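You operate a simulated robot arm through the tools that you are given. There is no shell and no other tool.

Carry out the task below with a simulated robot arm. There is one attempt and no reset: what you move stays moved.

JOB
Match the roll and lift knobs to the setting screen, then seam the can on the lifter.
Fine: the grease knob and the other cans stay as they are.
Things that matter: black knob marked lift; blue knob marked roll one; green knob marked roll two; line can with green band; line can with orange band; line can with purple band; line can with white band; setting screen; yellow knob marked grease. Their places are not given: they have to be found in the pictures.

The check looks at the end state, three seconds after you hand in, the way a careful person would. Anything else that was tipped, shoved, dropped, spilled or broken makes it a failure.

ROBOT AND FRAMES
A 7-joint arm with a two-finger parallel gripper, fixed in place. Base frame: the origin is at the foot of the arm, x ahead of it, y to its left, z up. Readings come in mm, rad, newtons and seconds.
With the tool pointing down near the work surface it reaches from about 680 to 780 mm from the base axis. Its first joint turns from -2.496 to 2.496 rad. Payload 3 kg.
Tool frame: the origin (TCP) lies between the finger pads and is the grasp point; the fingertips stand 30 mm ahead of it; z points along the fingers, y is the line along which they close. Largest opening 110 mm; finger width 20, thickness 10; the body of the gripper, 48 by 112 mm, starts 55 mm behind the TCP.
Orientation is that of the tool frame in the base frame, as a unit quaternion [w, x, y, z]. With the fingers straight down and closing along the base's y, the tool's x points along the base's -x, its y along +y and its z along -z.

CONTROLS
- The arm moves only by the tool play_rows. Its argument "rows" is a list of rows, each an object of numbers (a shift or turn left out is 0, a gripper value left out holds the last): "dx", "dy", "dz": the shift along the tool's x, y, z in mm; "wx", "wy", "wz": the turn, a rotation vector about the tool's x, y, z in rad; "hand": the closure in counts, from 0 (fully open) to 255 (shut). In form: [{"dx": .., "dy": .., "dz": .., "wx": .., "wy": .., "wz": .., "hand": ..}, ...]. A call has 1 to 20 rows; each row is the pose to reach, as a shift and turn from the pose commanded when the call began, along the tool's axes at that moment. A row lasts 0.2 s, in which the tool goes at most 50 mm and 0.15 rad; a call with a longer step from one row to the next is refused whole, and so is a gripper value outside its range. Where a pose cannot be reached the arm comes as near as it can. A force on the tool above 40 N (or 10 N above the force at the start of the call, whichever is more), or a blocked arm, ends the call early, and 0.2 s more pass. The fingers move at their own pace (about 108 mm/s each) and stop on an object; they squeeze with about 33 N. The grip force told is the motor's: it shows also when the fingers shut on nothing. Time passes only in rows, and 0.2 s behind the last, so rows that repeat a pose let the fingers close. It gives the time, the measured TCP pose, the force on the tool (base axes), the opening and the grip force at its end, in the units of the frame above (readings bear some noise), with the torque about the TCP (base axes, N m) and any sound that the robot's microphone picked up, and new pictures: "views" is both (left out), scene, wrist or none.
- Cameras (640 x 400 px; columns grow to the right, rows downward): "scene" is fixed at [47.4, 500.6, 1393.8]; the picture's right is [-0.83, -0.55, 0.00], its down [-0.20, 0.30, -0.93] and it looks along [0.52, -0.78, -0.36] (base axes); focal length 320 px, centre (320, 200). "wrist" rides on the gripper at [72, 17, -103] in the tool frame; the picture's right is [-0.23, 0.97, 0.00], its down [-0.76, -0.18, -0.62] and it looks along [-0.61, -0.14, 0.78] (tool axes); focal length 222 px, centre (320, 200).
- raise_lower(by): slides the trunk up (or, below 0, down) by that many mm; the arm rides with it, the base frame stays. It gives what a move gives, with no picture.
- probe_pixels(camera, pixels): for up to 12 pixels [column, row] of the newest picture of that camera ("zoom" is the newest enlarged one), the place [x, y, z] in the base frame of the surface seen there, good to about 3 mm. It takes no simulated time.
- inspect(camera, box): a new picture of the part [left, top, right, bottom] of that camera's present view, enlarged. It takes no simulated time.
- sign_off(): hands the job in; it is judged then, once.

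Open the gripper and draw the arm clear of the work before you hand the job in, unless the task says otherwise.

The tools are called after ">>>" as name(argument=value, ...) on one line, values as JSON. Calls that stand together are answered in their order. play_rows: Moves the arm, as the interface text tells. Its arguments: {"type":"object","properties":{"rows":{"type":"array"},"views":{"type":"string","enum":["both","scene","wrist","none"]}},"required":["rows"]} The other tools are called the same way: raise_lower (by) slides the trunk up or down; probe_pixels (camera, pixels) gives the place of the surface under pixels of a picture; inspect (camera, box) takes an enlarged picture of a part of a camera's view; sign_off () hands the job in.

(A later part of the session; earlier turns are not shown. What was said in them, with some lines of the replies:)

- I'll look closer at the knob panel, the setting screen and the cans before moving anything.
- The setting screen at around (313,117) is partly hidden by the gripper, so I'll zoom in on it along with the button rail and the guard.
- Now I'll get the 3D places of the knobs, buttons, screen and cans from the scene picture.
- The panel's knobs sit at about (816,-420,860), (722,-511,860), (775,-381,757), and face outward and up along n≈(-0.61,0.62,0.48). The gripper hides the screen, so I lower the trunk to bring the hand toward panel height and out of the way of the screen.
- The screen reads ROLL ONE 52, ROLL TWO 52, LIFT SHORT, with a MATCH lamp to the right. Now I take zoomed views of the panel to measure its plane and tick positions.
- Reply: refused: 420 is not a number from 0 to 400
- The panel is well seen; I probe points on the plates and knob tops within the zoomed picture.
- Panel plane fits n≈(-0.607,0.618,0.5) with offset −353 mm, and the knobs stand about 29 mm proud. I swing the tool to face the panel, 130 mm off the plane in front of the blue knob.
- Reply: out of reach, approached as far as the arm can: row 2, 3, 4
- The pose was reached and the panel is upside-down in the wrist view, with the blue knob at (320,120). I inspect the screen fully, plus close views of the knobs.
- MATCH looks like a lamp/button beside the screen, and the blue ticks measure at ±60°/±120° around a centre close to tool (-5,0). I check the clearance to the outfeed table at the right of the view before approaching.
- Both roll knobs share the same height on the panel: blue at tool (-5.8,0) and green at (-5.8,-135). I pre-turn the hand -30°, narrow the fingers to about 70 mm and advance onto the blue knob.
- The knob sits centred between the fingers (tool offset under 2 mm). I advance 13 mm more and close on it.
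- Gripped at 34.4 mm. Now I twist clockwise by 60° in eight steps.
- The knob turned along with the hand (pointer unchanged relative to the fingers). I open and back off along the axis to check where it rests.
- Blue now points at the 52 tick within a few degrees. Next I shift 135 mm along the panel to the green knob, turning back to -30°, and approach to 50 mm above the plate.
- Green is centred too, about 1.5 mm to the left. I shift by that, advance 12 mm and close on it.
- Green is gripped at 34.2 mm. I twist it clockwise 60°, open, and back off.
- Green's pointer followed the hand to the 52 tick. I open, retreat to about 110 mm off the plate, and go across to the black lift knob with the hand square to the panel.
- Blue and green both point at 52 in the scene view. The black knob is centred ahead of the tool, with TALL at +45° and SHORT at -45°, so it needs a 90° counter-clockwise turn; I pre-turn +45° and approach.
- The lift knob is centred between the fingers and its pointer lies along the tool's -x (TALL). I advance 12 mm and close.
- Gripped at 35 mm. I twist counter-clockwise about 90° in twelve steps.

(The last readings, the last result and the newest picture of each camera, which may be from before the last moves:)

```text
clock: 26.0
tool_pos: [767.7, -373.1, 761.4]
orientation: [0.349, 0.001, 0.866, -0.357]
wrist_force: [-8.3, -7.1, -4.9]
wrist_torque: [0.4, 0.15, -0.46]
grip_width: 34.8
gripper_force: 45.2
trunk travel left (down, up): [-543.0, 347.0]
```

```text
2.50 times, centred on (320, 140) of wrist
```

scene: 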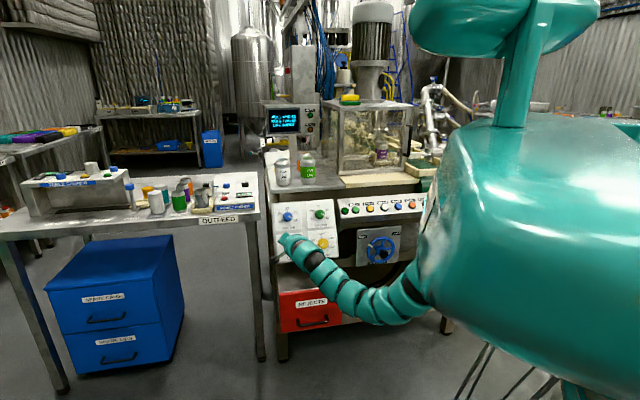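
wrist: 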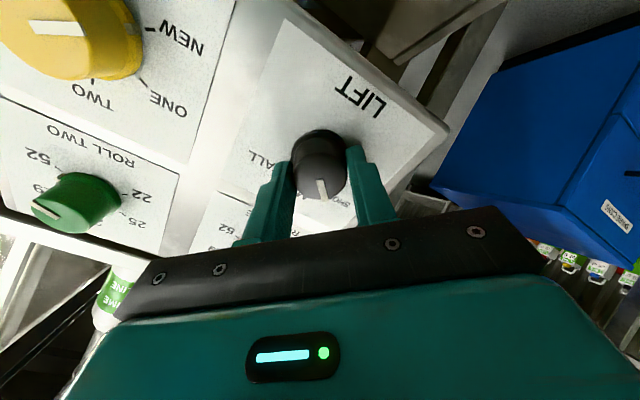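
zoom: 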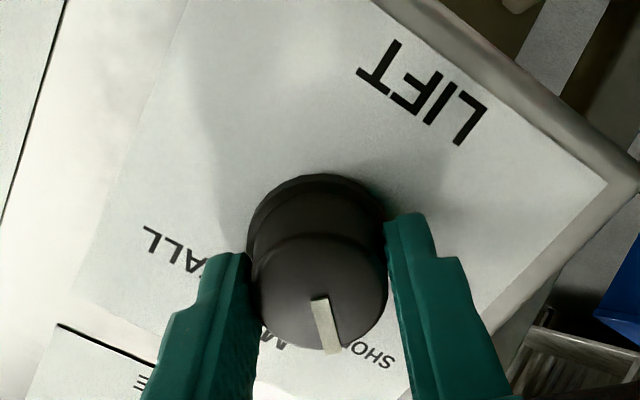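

The pointer rode along to the SHORT side. I open, back off 75 mm, and check the lamp and knobs.

>>> play_rows(rows=[{"hand": 93}, {"hand": 93}, {"hand": 93}, {"dz": -30, "hand": 93}, {"dz": -75, "hand": 93}, {"dz": -110, "hand": 93}], views="both")

>>> inspect(camera="wrist", box=[220, 20, 420, 180])

>>> inspect(camera="scene", box=[258, 95, 328, 140])

>>> inspect(camera="scene", box=[260, 190, 350, 265])

```text
clock: 27.4
tool_pos: [702.2, -306.2, 815.8]
orientation: [0.349, 0.0, 0.867, -0.357]
wrist_force: [0.2, -0.3, 1.0]
wrist_torque: [0.0, -0.01, 0.04]
grip_width: 70.0
gripper_force: 0.0
trunk travel left (down, up): [-543.0, 347.0]
```

scene: 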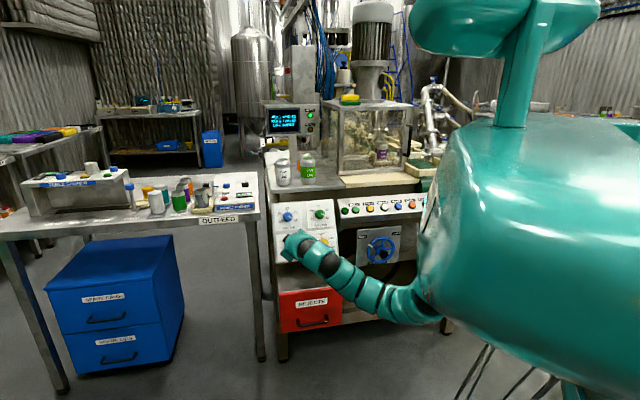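
wrist: 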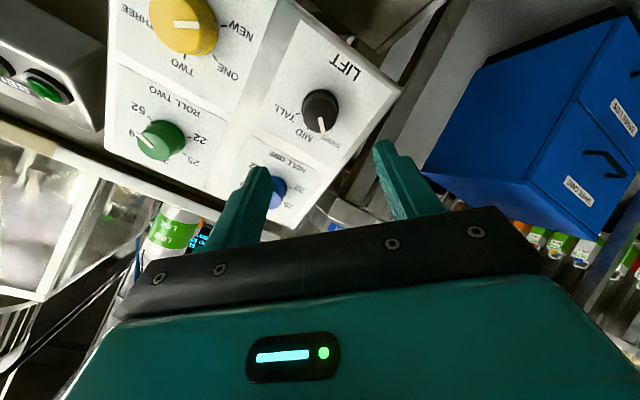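

```text
2.50 times, centred on (320, 100) of wrist
```

zoom: 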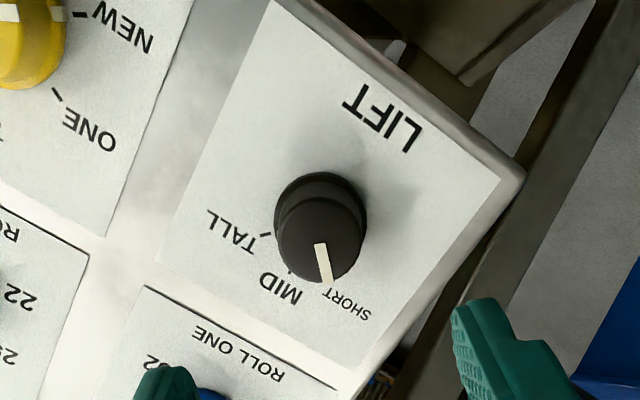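

```text
8.89 times, centred on (293, 118) of scene
```

zoom: 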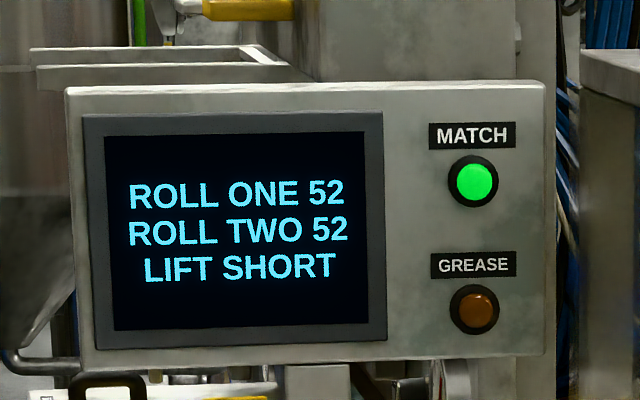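

```text
5.33 times, centred on (305, 228) of scene
```

zoom: 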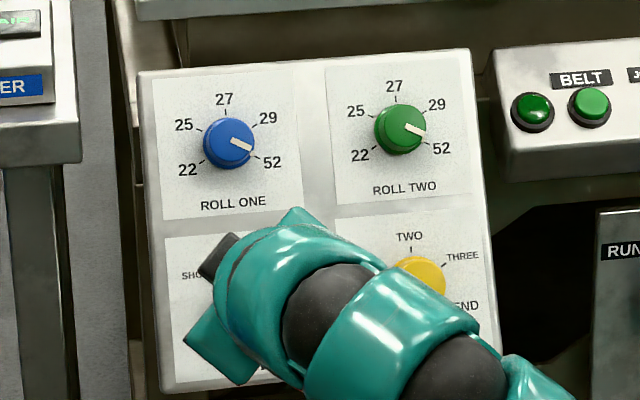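

MATCH is lit green, so the settings agree. Now I look at the guard, the can on the lifter, the button rail and the stop box before pressing anything.

>>> inspect(camera="scene", box=[320, 85, 440, 195])

>>> inspect(camera="scene", box=[360, 120, 410, 175])

>>> inspect(camera="scene", box=[335, 190, 430, 275])

```text
3.64 times, centred on (380, 140) of scene
```

zoom: 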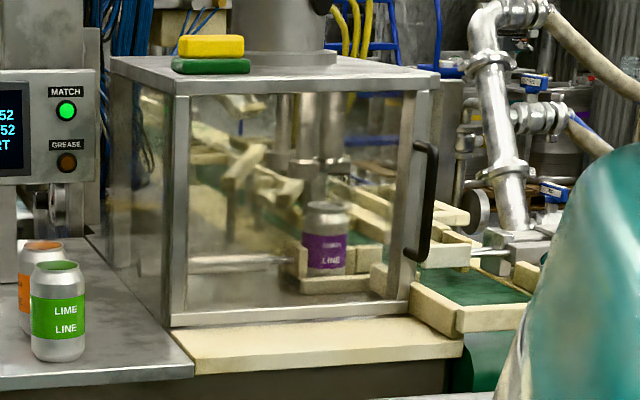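

```text
7.27 times, centred on (385, 148) of scene
```

zoom: 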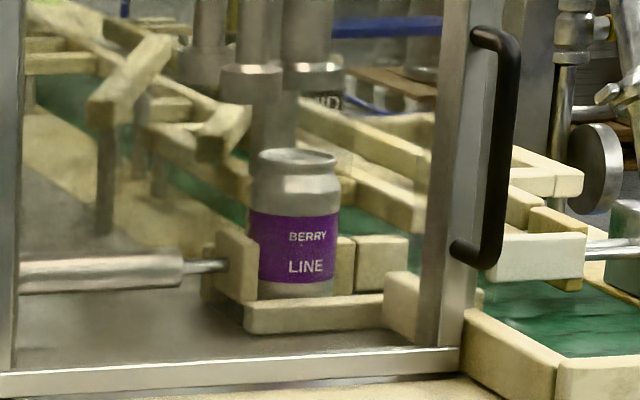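

```text
4.71 times, centred on (382, 232) of scene
```

zoom: 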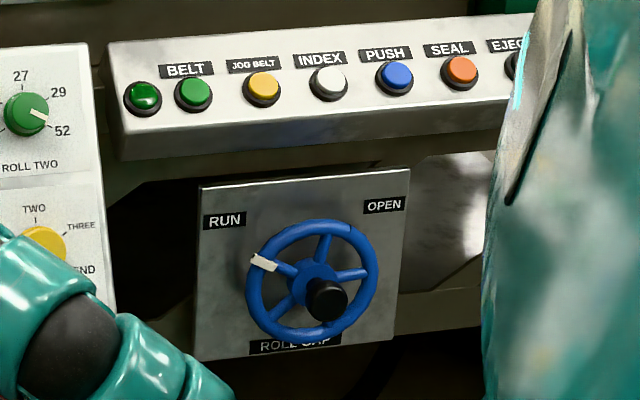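

The purple-band can sits on the lifter inside the closed guard, the roll-gap wheel's white mark is at RUN, and the orange SEAL button is at zoom (461,71). I probe it, its neighbours and the rail face.

>>> probe_pixels(camera="zoom", pixels=[[461, 68], [461, 76], [396, 74], [329, 82], [263, 85], [430, 90], [490, 85], [430, 60], [360, 95], [360, 75], [230, 105], [300, 105]])

>>> probe_pixels(camera="zoom", pixels=[[447, 70], [475, 70], [461, 55], [461, 88], [430, 110], [430, 130], [320, 285], [255, 260], [340, 300], [480, 100], [480, 120], [200, 150]])

```text
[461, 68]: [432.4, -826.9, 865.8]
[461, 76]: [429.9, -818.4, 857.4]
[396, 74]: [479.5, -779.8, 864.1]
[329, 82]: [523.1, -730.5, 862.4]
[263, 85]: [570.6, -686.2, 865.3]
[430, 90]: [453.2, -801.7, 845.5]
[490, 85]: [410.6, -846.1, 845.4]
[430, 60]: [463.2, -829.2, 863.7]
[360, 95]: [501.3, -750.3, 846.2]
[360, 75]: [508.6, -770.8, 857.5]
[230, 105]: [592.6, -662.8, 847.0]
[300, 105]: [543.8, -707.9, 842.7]
```

```text
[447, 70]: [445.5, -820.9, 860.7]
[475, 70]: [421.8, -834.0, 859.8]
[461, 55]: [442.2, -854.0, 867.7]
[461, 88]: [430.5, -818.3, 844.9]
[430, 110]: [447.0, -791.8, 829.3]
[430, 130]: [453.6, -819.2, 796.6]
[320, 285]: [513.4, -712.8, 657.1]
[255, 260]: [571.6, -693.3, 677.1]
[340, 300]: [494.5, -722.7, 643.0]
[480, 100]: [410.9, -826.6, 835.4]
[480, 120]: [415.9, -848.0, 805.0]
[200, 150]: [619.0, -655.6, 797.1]
```

SEAL's cap is at about (431,-823,862) on a rail sloping ~50°, with neighbours 66 mm away. First I undo the hand roll and back farther off the panel.

>>> play_rows(rows=[{"dz": -10, "wz": 0.1325, "hand": 93}, {"dz": -20, "wz": 0.265, "hand": 150}, {"dz": -30, "wz": 0.3975, "hand": 200}, {"dz": -40, "wz": 0.53, "hand": 255}, {"dz": -40, "wz": 0.6625, "hand": 255}, {"dz": -40, "wz": 0.795, "hand": 255}, {"dz": -40, "wz": 0.795, "hand": 255}], views="both")

```text
clock: 29.0
tool_pos: [677.7, -279.8, 838.0]
orientation: [0.461, 0.336, 0.798, -0.193]
wrist_force: [0.5, -0.5, 0.2]
wrist_torque: [0.03, 0.02, 0.04]
grip_width: 0.1
gripper_force: 33.3
trunk travel left (down, up): [-543.0, 347.0]
```

scene: 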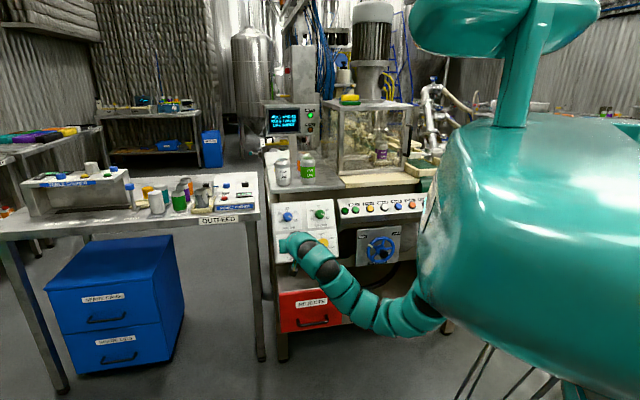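
wrist: 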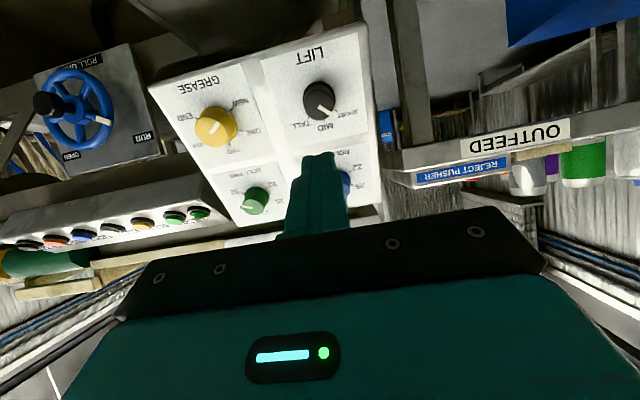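

Hand is shut and square to the panel. I sweep along in front of the machine to a standoff over SEAL, tilting 20° further down to match the rail.

>>> play_rows(rows=[{"dx": -11.7, "dy": -39.7, "wy": 0.025, "hand": 255}, {"dx": -23.4, "dy": -79.3, "wy": 0.05, "hand": 255}, {"dx": -35.1, "dy": -119, "wy": 0.074, "hand": 255}, {"dx": -46.7, "dy": -158.7, "wy": 0.099, "hand": 255}, {"dx": -58.4, "dy": -198.3, "wy": 0.124, "hand": 255}, {"dx": -70.1, "dy": -238, "wy": 0.149, "hand": 255}, {"dx": -81.8, "dy": -277.7, "wy": 0.174, "hand": 255}, {"dx": -93.5, "dy": -317.3, "wy": 0.198, "hand": 255}, {"dx": -105.2, "dy": -357, "wy": 0.223, "hand": 255}, {"dx": -116.9, "dy": -396.6, "wy": 0.248, "hand": 255}, {"dx": -128.5, "dy": -436.3, "wy": 0.273, "hand": 255}, {"dx": -140.2, "dy": -476, "wy": 0.297, "hand": 255}, {"dx": -151.9, "dy": -515.6, "wy": 0.322, "hand": 255}, {"dx": -163.6, "dy": -555.3, "wy": 0.347, "hand": 255}, {"dx": -163.6, "dy": -555.3, "wy": 0.347, "hand": 255}], views="both")

```text
clock: 32.2
tool_pos: [351.9, -739.5, 960.7]
orientation: [0.316, 0.364, 0.866, -0.133]
wrist_force: [-0.6, 0.1, 0.3]
wrist_torque: [0.02, -0.03, 0.0]
grip_width: 0.0
gripper_force: 33.2
out of reach, approached as far as the arm can: row 5, 6, 7, 8, 9, 10, 13, 14, 15
trunk travel left (down, up): [-543.0, 347.0]
```

scene: 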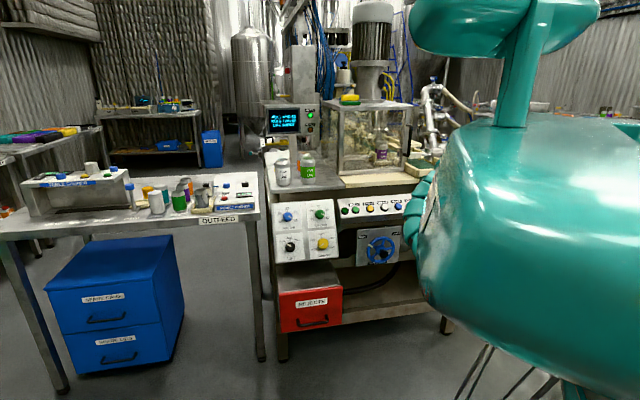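
wrist: 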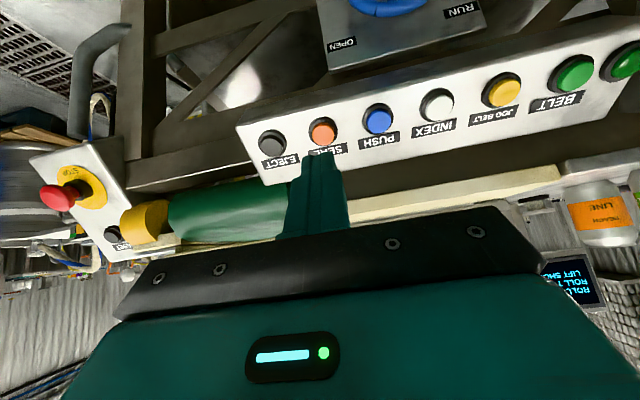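

The tool is short of the commanded point by about 24 mm but holds the right tilt; SEAL is visible at wrist (322,132), right ahead of the fingertips. I measure it and the rail face in this view.

>>> inspect(camera="wrist", box=[240, 80, 420, 190])

>>> probe_pixels(camera="wrist", pixels=[[322, 132], [318, 128], [326, 135], [378, 121], [272, 144], [350, 140], [350, 110], [297, 130], [297, 150], [405, 100], [405, 125], [250, 130]])

```text
3.56 times, centred on (330, 135) of wrist
```

zoom: 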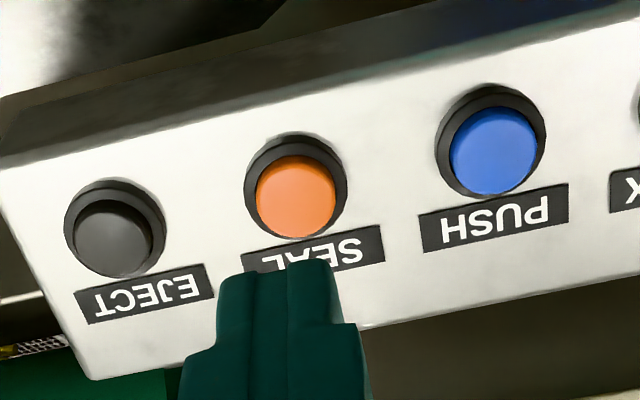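

```text
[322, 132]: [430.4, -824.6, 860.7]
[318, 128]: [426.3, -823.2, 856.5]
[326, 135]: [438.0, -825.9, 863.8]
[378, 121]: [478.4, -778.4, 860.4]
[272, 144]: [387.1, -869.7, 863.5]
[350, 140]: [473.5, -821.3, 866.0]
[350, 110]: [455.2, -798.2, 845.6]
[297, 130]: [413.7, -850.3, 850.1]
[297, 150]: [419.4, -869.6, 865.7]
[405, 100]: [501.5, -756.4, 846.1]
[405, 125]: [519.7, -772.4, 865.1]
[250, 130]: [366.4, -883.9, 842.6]
```

The SEAL cap is at about tool (-28,-2,151), i.e. 121 mm ahead of the closed fingertips. I align and advance 80 mm, then check the pose.

>>> play_rows(rows=[{"dx": -14, "dy": -1, "dz": 0, "hand": 255}, {"dx": -28, "dy": -2, "dz": 10, "hand": 255}, {"dx": -28, "dy": -2, "dz": 40, "hand": 255}, {"dx": -28, "dy": -2, "dz": 65, "hand": 255}, {"dx": -28, "dy": -2, "dz": 80, "hand": 255}, {"dx": -28, "dy": -2, "dz": 80, "hand": 255}], views="both")

>>> inspect(camera="wrist", box=[240, 100, 420, 210])

```text
clock: 33.6
tool_pos: [403.0, -793.5, 917.6]
orientation: [0.316, 0.364, 0.866, -0.133]
wrist_force: [0.3, 0.0, 0.0]
wrist_torque: [-0.01, 0.01, 0.0]
grip_width: 0.1
gripper_force: 32.8
trunk travel left (down, up): [-543.0, 347.0]
```

scene: 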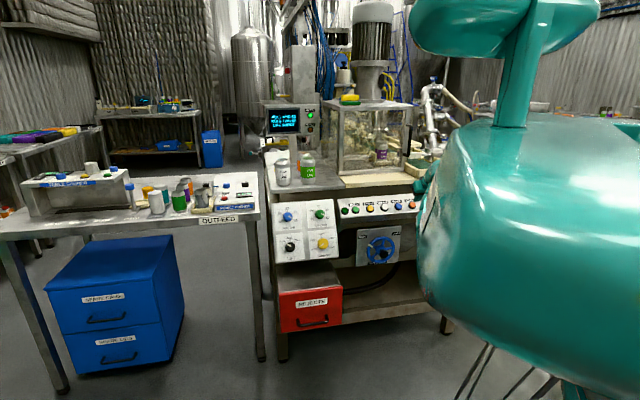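
wrist: 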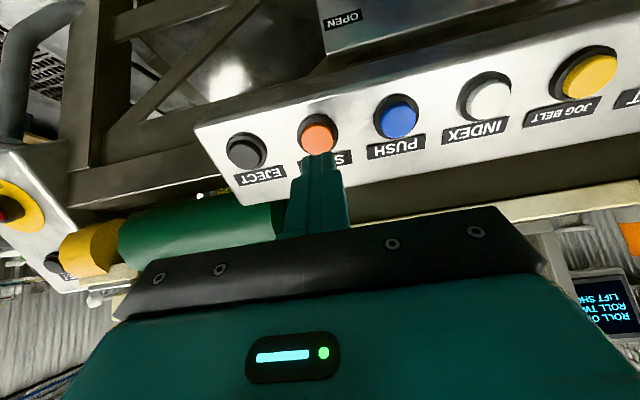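

```text
3.56 times, centred on (330, 155) of wrist
```

zoom: 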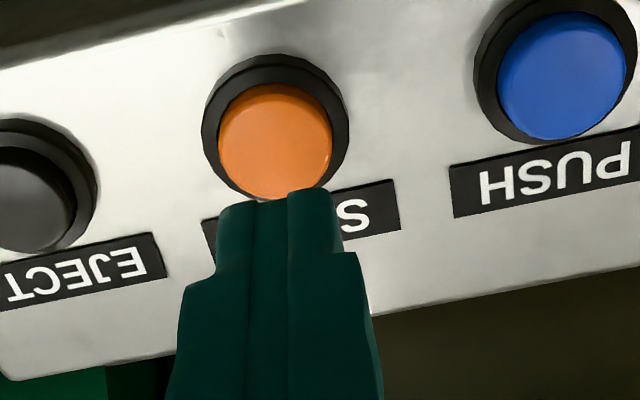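

The tip is now about 40 mm from the SEAL cap and aligned within 2 mm. I advance to contact in small steps, watching force and sound.

>>> play_rows(rows=[{"dx": 1, "dy": -1.6, "dz": 20, "hand": 255}, {"dx": 1, "dy": -1.6, "dz": 32, "hand": 255}, {"dx": 1, "dy": -1.6, "dz": 36, "hand": 255}, {"dx": 1, "dy": -1.6, "dz": 38, "hand": 255}, {"dx": 1, "dy": -1.6, "dz": 40, "hand": 255}], views="wrist")

>>> inspect(camera="wrist", box=[240, 100, 420, 210])

```text
clock: 34.8
tool_pos: [418.5, -811.5, 886.2]
orientation: [0.316, 0.363, 0.866, -0.133]
wrist_force: [0.0, 0.9, -0.4]
wrist_torque: [0.0, 0.0, 0.04]
grip_width: 0.0
gripper_force: 33.3
trunk travel left (down, up): [-543.0, 347.0]
```

wrist: 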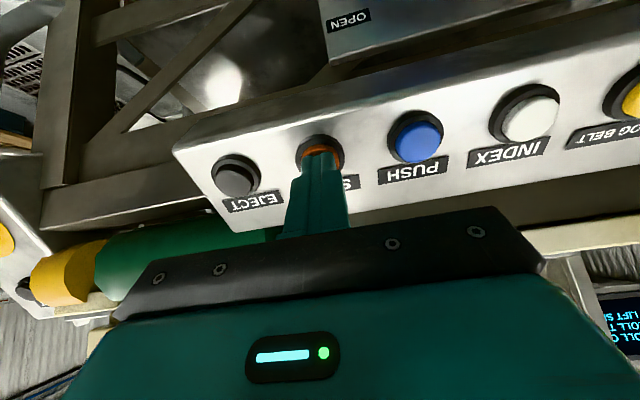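

```text
3.56 times, centred on (330, 155) of wrist
```

zoom: 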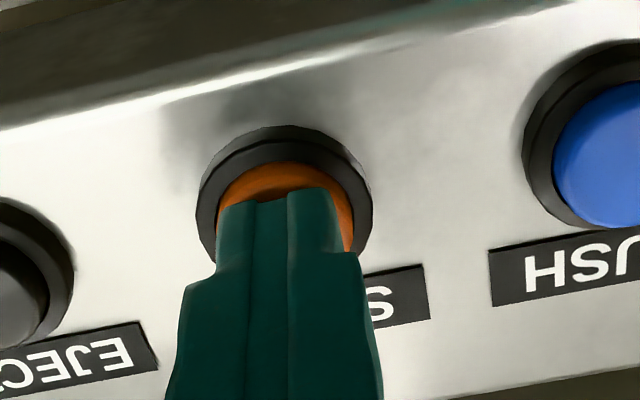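

No contact force yet, but the tip is right on the orange cap. I press in 1.5 mm steps up to 8 mm.

>>> play_rows(rows=[{"dz": 1.5, "hand": 255}, {"dz": 3, "hand": 255}, {"dz": 4.5, "hand": 255}, {"dz": 6, "hand": 255}, {"dz": 6, "hand": 255}], views="both")

>>> inspect(camera="scene", box=[360, 120, 410, 175])

```text
clock: 36.0
tool_pos: [420.7, -814.4, 883.1]
orientation: [0.316, 0.363, 0.866, -0.132]
wrist_force: [-4.3, 3.0, 2.9]
wrist_torque: [0.09, 0.11, -0.02]
grip_width: 0.0
gripper_force: 32.9
trunk travel left (down, up): [-543.0, 347.0]
heard: click
```

scene: 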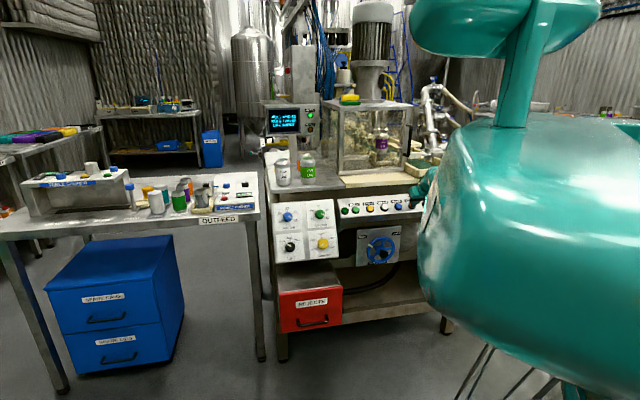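
wrist: 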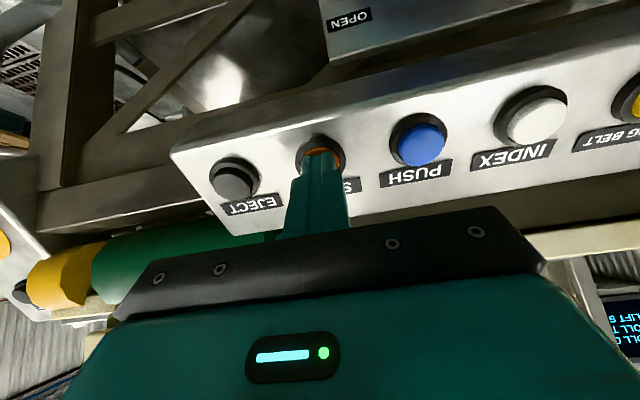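

```text
7.27 times, centred on (385, 148) of scene
```

zoom: 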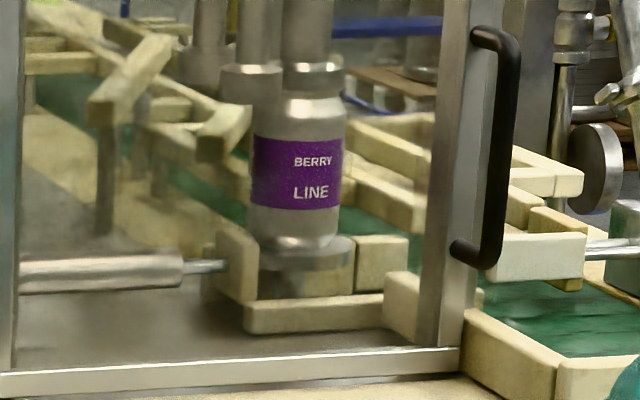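

A click was heard and the lifter has raised the purple can to the chuck. I keep the press for a moment to see the cycle play out.

>>> play_rows(rows=[{"hand": 255}, {"hand": 255}, {"hand": 255}, {"hand": 255}, {"hand": 255}], views="scene")

>>> inspect(camera="scene", box=[360, 120, 410, 175])

```text
clock: 37.2
tool_pos: [421.8, -814.2, 883.4]
orientation: [0.316, 0.364, 0.866, -0.133]
wrist_force: [-3.8, 2.5, 3.8]
wrist_torque: [0.01, 0.06, -0.03]
grip_width: 0.0
gripper_force: 33.1
trunk travel left (down, up): [-543.0, 347.0]
```

scene: 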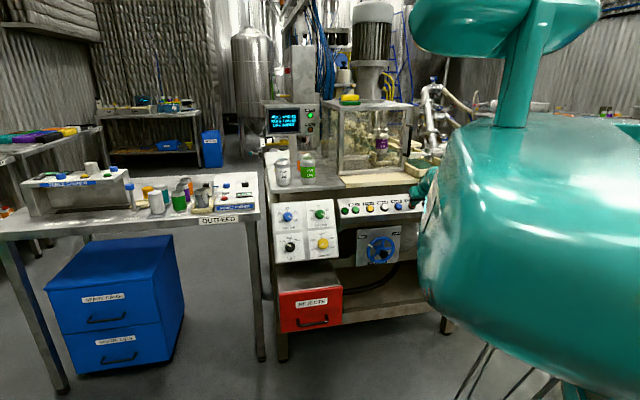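

```text
7.27 times, centred on (385, 148) of scene
```

zoom: 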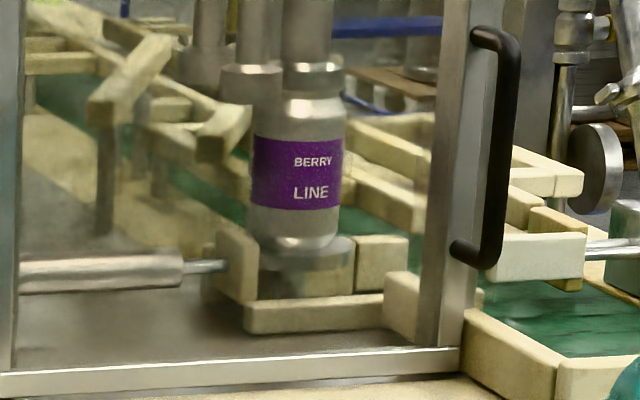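

The can is still up against the chuck. I hold a little longer to see whether the cycle ends by itself.

>>> play_rows(rows=[{"hand": 255}, {"hand": 255}, {"hand": 255}, {"hand": 255}, {"hand": 255}, {"hand": 255}, {"hand": 255}, {"hand": 255}, {"hand": 255}, {"hand": 255}], views="scene")

>>> inspect(camera="scene", box=[360, 120, 410, 175])

```text
clock: 39.4
tool_pos: [421.6, -813.9, 883.7]
orientation: [0.316, 0.363, 0.866, -0.132]
wrist_force: [-2.8, 1.5, 5.1]
wrist_torque: [-0.01, 0.05, -0.05]
grip_width: 0.0
gripper_force: 32.8
trunk travel left (down, up): [-543.0, 347.0]
```

scene: 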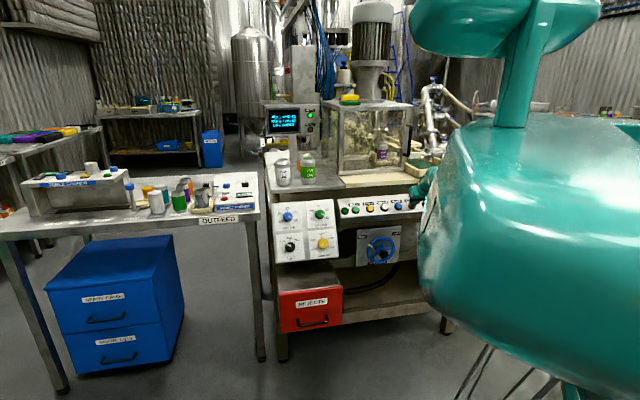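

```text
7.27 times, centred on (385, 148) of scene
```

zoom: 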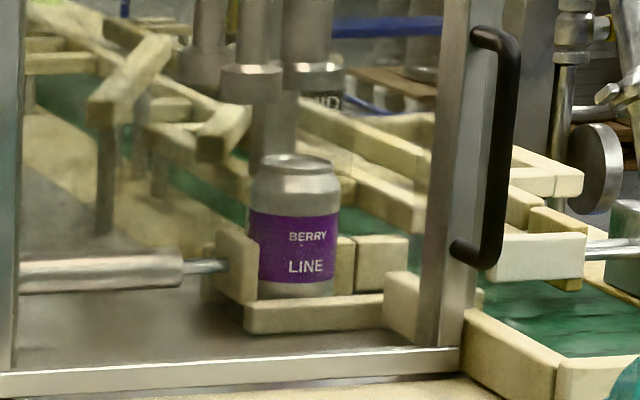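

The cycle finished: the can is back down with a seamed lid on top. I release the button by backing straight off, then open the gripper when clear.

>>> play_rows(rows=[{"dz": -10, "hand": 255}, {"dz": -35, "hand": 255}, {"dz": -70, "hand": 255}, {"dz": -100, "hand": 255}, {"dz": -100, "hand": 255}], views="both")

>>> inspect(camera="scene", box=[360, 120, 410, 175])

>>> inspect(camera="scene", box=[258, 95, 328, 140])

>>> inspect(camera="scene", box=[260, 190, 350, 265])

>>> inspect(camera="wrist", box=[200, 60, 420, 200])

```text
clock: 40.6
tool_pos: [378.2, -767.4, 956.2]
orientation: [0.315, 0.364, 0.866, -0.133]
wrist_force: [0.0, 0.2, -0.6]
wrist_torque: [-0.04, 0.05, -0.02]
grip_width: 0.0
gripper_force: 32.5
trunk travel left (down, up): [-543.0, 347.0]
```

scene: 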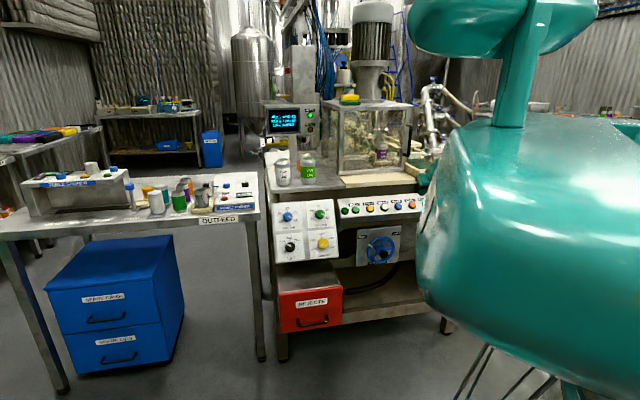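
wrist: 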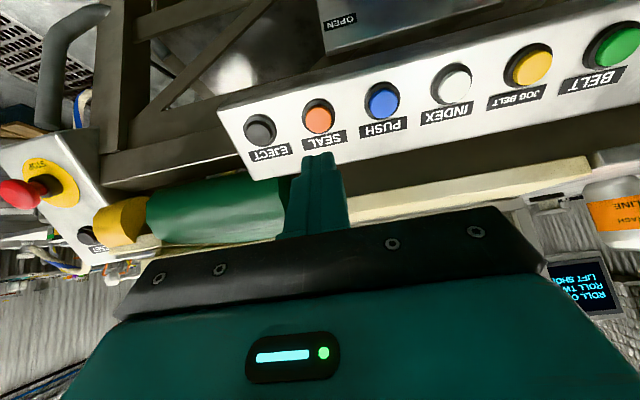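

```text
7.27 times, centred on (385, 148) of scene
```

zoom: 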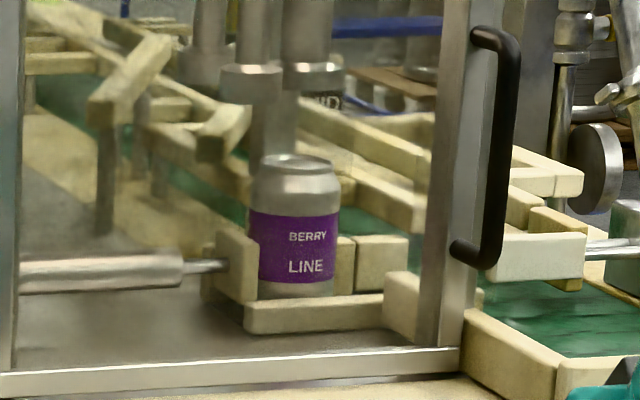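

```text
8.89 times, centred on (293, 118) of scene
```

zoom: 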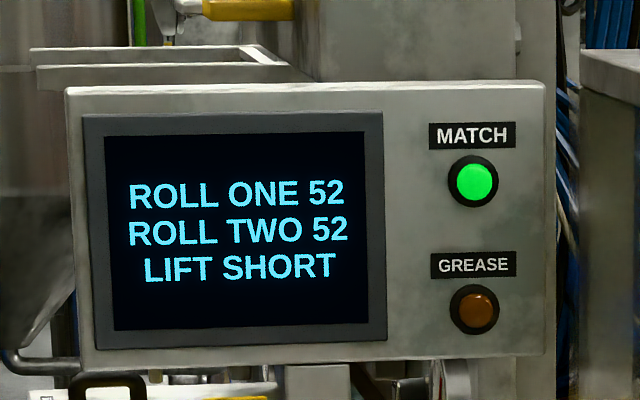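

```text
5.33 times, centred on (305, 228) of scene
```

zoom: 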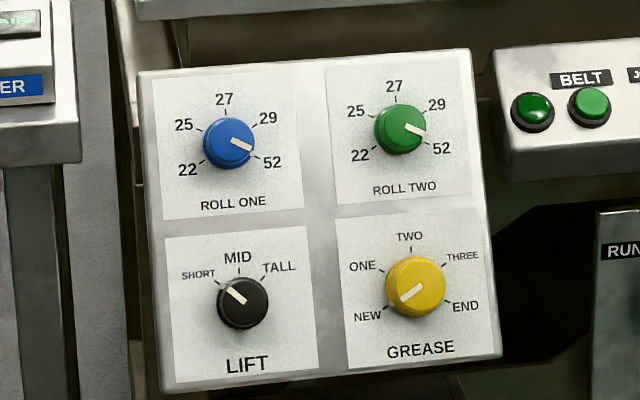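

```text
2.86 times, centred on (310, 130) of wrist
```

zoom: 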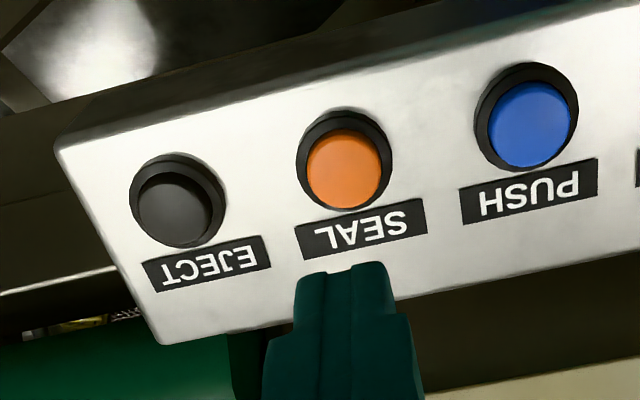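

Everything reads right: rolls at 52, lift at SHORT, grease untouched at NEW, MATCH lit, can seamed. I move away along the front, open the hand, and raise the trunk to draw clear.

>>> play_rows(rows=[{"dy": 35, "dz": -5, "hand": 255}, {"dy": 70, "dz": -10, "hand": 200}, {"dy": 105, "dz": -15, "hand": 100}, {"dy": 140, "dz": -20, "hand": 0}, {"dy": 175, "dz": -25, "hand": 0}, {"dy": 200, "dz": -30, "hand": 0}, {"dy": 200, "dz": -30, "hand": 0}], views="both")

>>> raise_lower(by=120)

>>> play_rows(rows=[{"hand": 0}, {"hand": 0}], views="both")

```text
clock: 42.2
tool_pos: [505.9, -615.2, 980.9]
orientation: [0.316, 0.364, 0.866, -0.133]
wrist_force: [0.5, 0.0, -0.4]
wrist_torque: [0.0, -0.01, 0.0]
grip_width: 109.8
gripper_force: 0.0
trunk travel left (down, up): [-543.0, 347.0]
```

scene: 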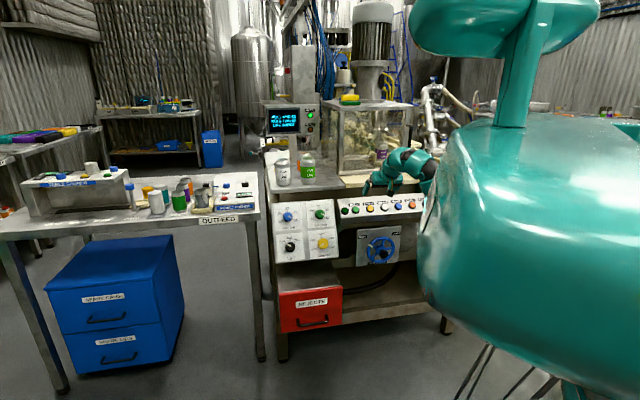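
wrist: 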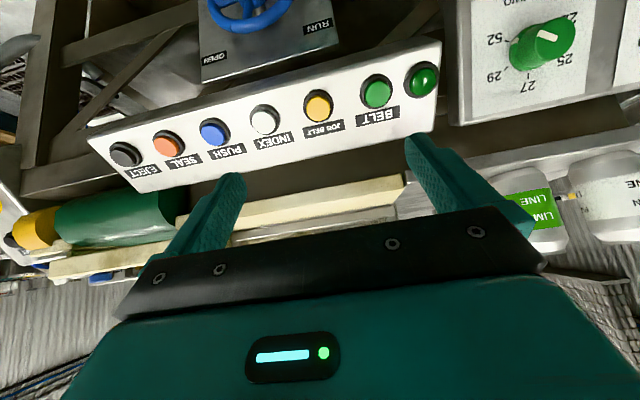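

```text
clock: 43.7
tool_pos: [506.1, -615.6, 1101.7]
orientation: [0.316, 0.364, 0.866, -0.133]
wrist_force: [0.1, 0.0, -0.3]
wrist_torque: [0.0, 0.01, -0.03]
grip_width: 110.1
gripper_force: 0.0
trunk travel left (down, up): [-663.0, 227.0]
```

```text
clock: 44.3
tool_pos: [505.6, -614.7, 1102.5]
orientation: [0.316, 0.364, 0.866, -0.132]
wrist_force: [-0.6, 0.8, -0.1]
wrist_torque: [-0.01, -0.03, -0.01]
grip_width: 110.1
gripper_force: 0.1
trunk travel left (down, up): [-663.0, 227.0]
```

scene: 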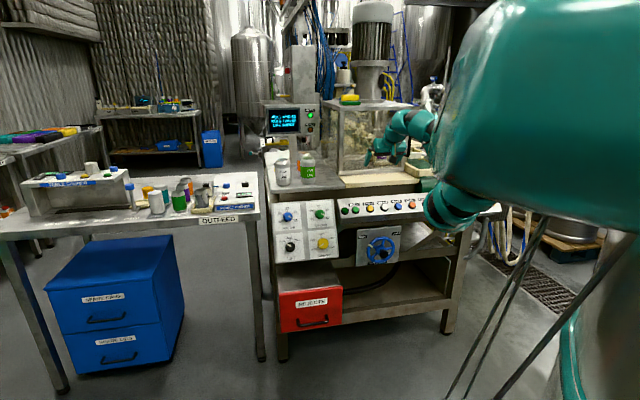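
wrist: 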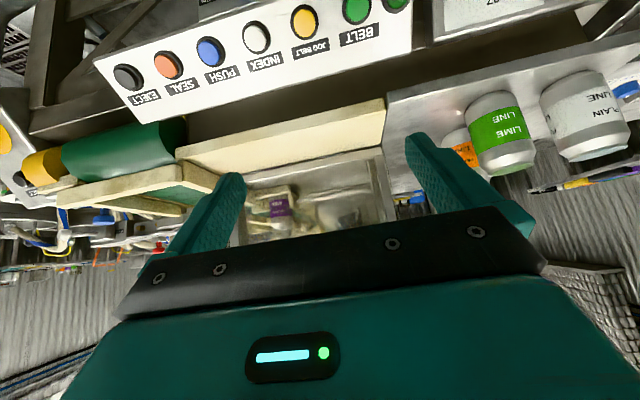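

The gripper is open and clear of the machine. The white, green and orange cans stand where they were, and the purple can is seamed on the lifter. I hand in the job.

>>> sign_off()

```text
The job is handed in.
```

The knobs now match the setting screen and the purple-band can on the lifter is seamed. I've handed the job in; no verdict has come back yet.

- **Knobs:** Roll one and roll two are at 52 and lift is at SHORT. The MATCH lamp turned green once lift was set and was still lit after seaming.
- **Seaming:** I pressed SEAL once. The lifter raised the can to the chuck and lowered it again, and the can now shows a closed lid.
- **Left as they were:** The grease knob is still at NEW. The white, green and orange cans are standing where they were.

The gripper is open and the arm is clear of the machine.
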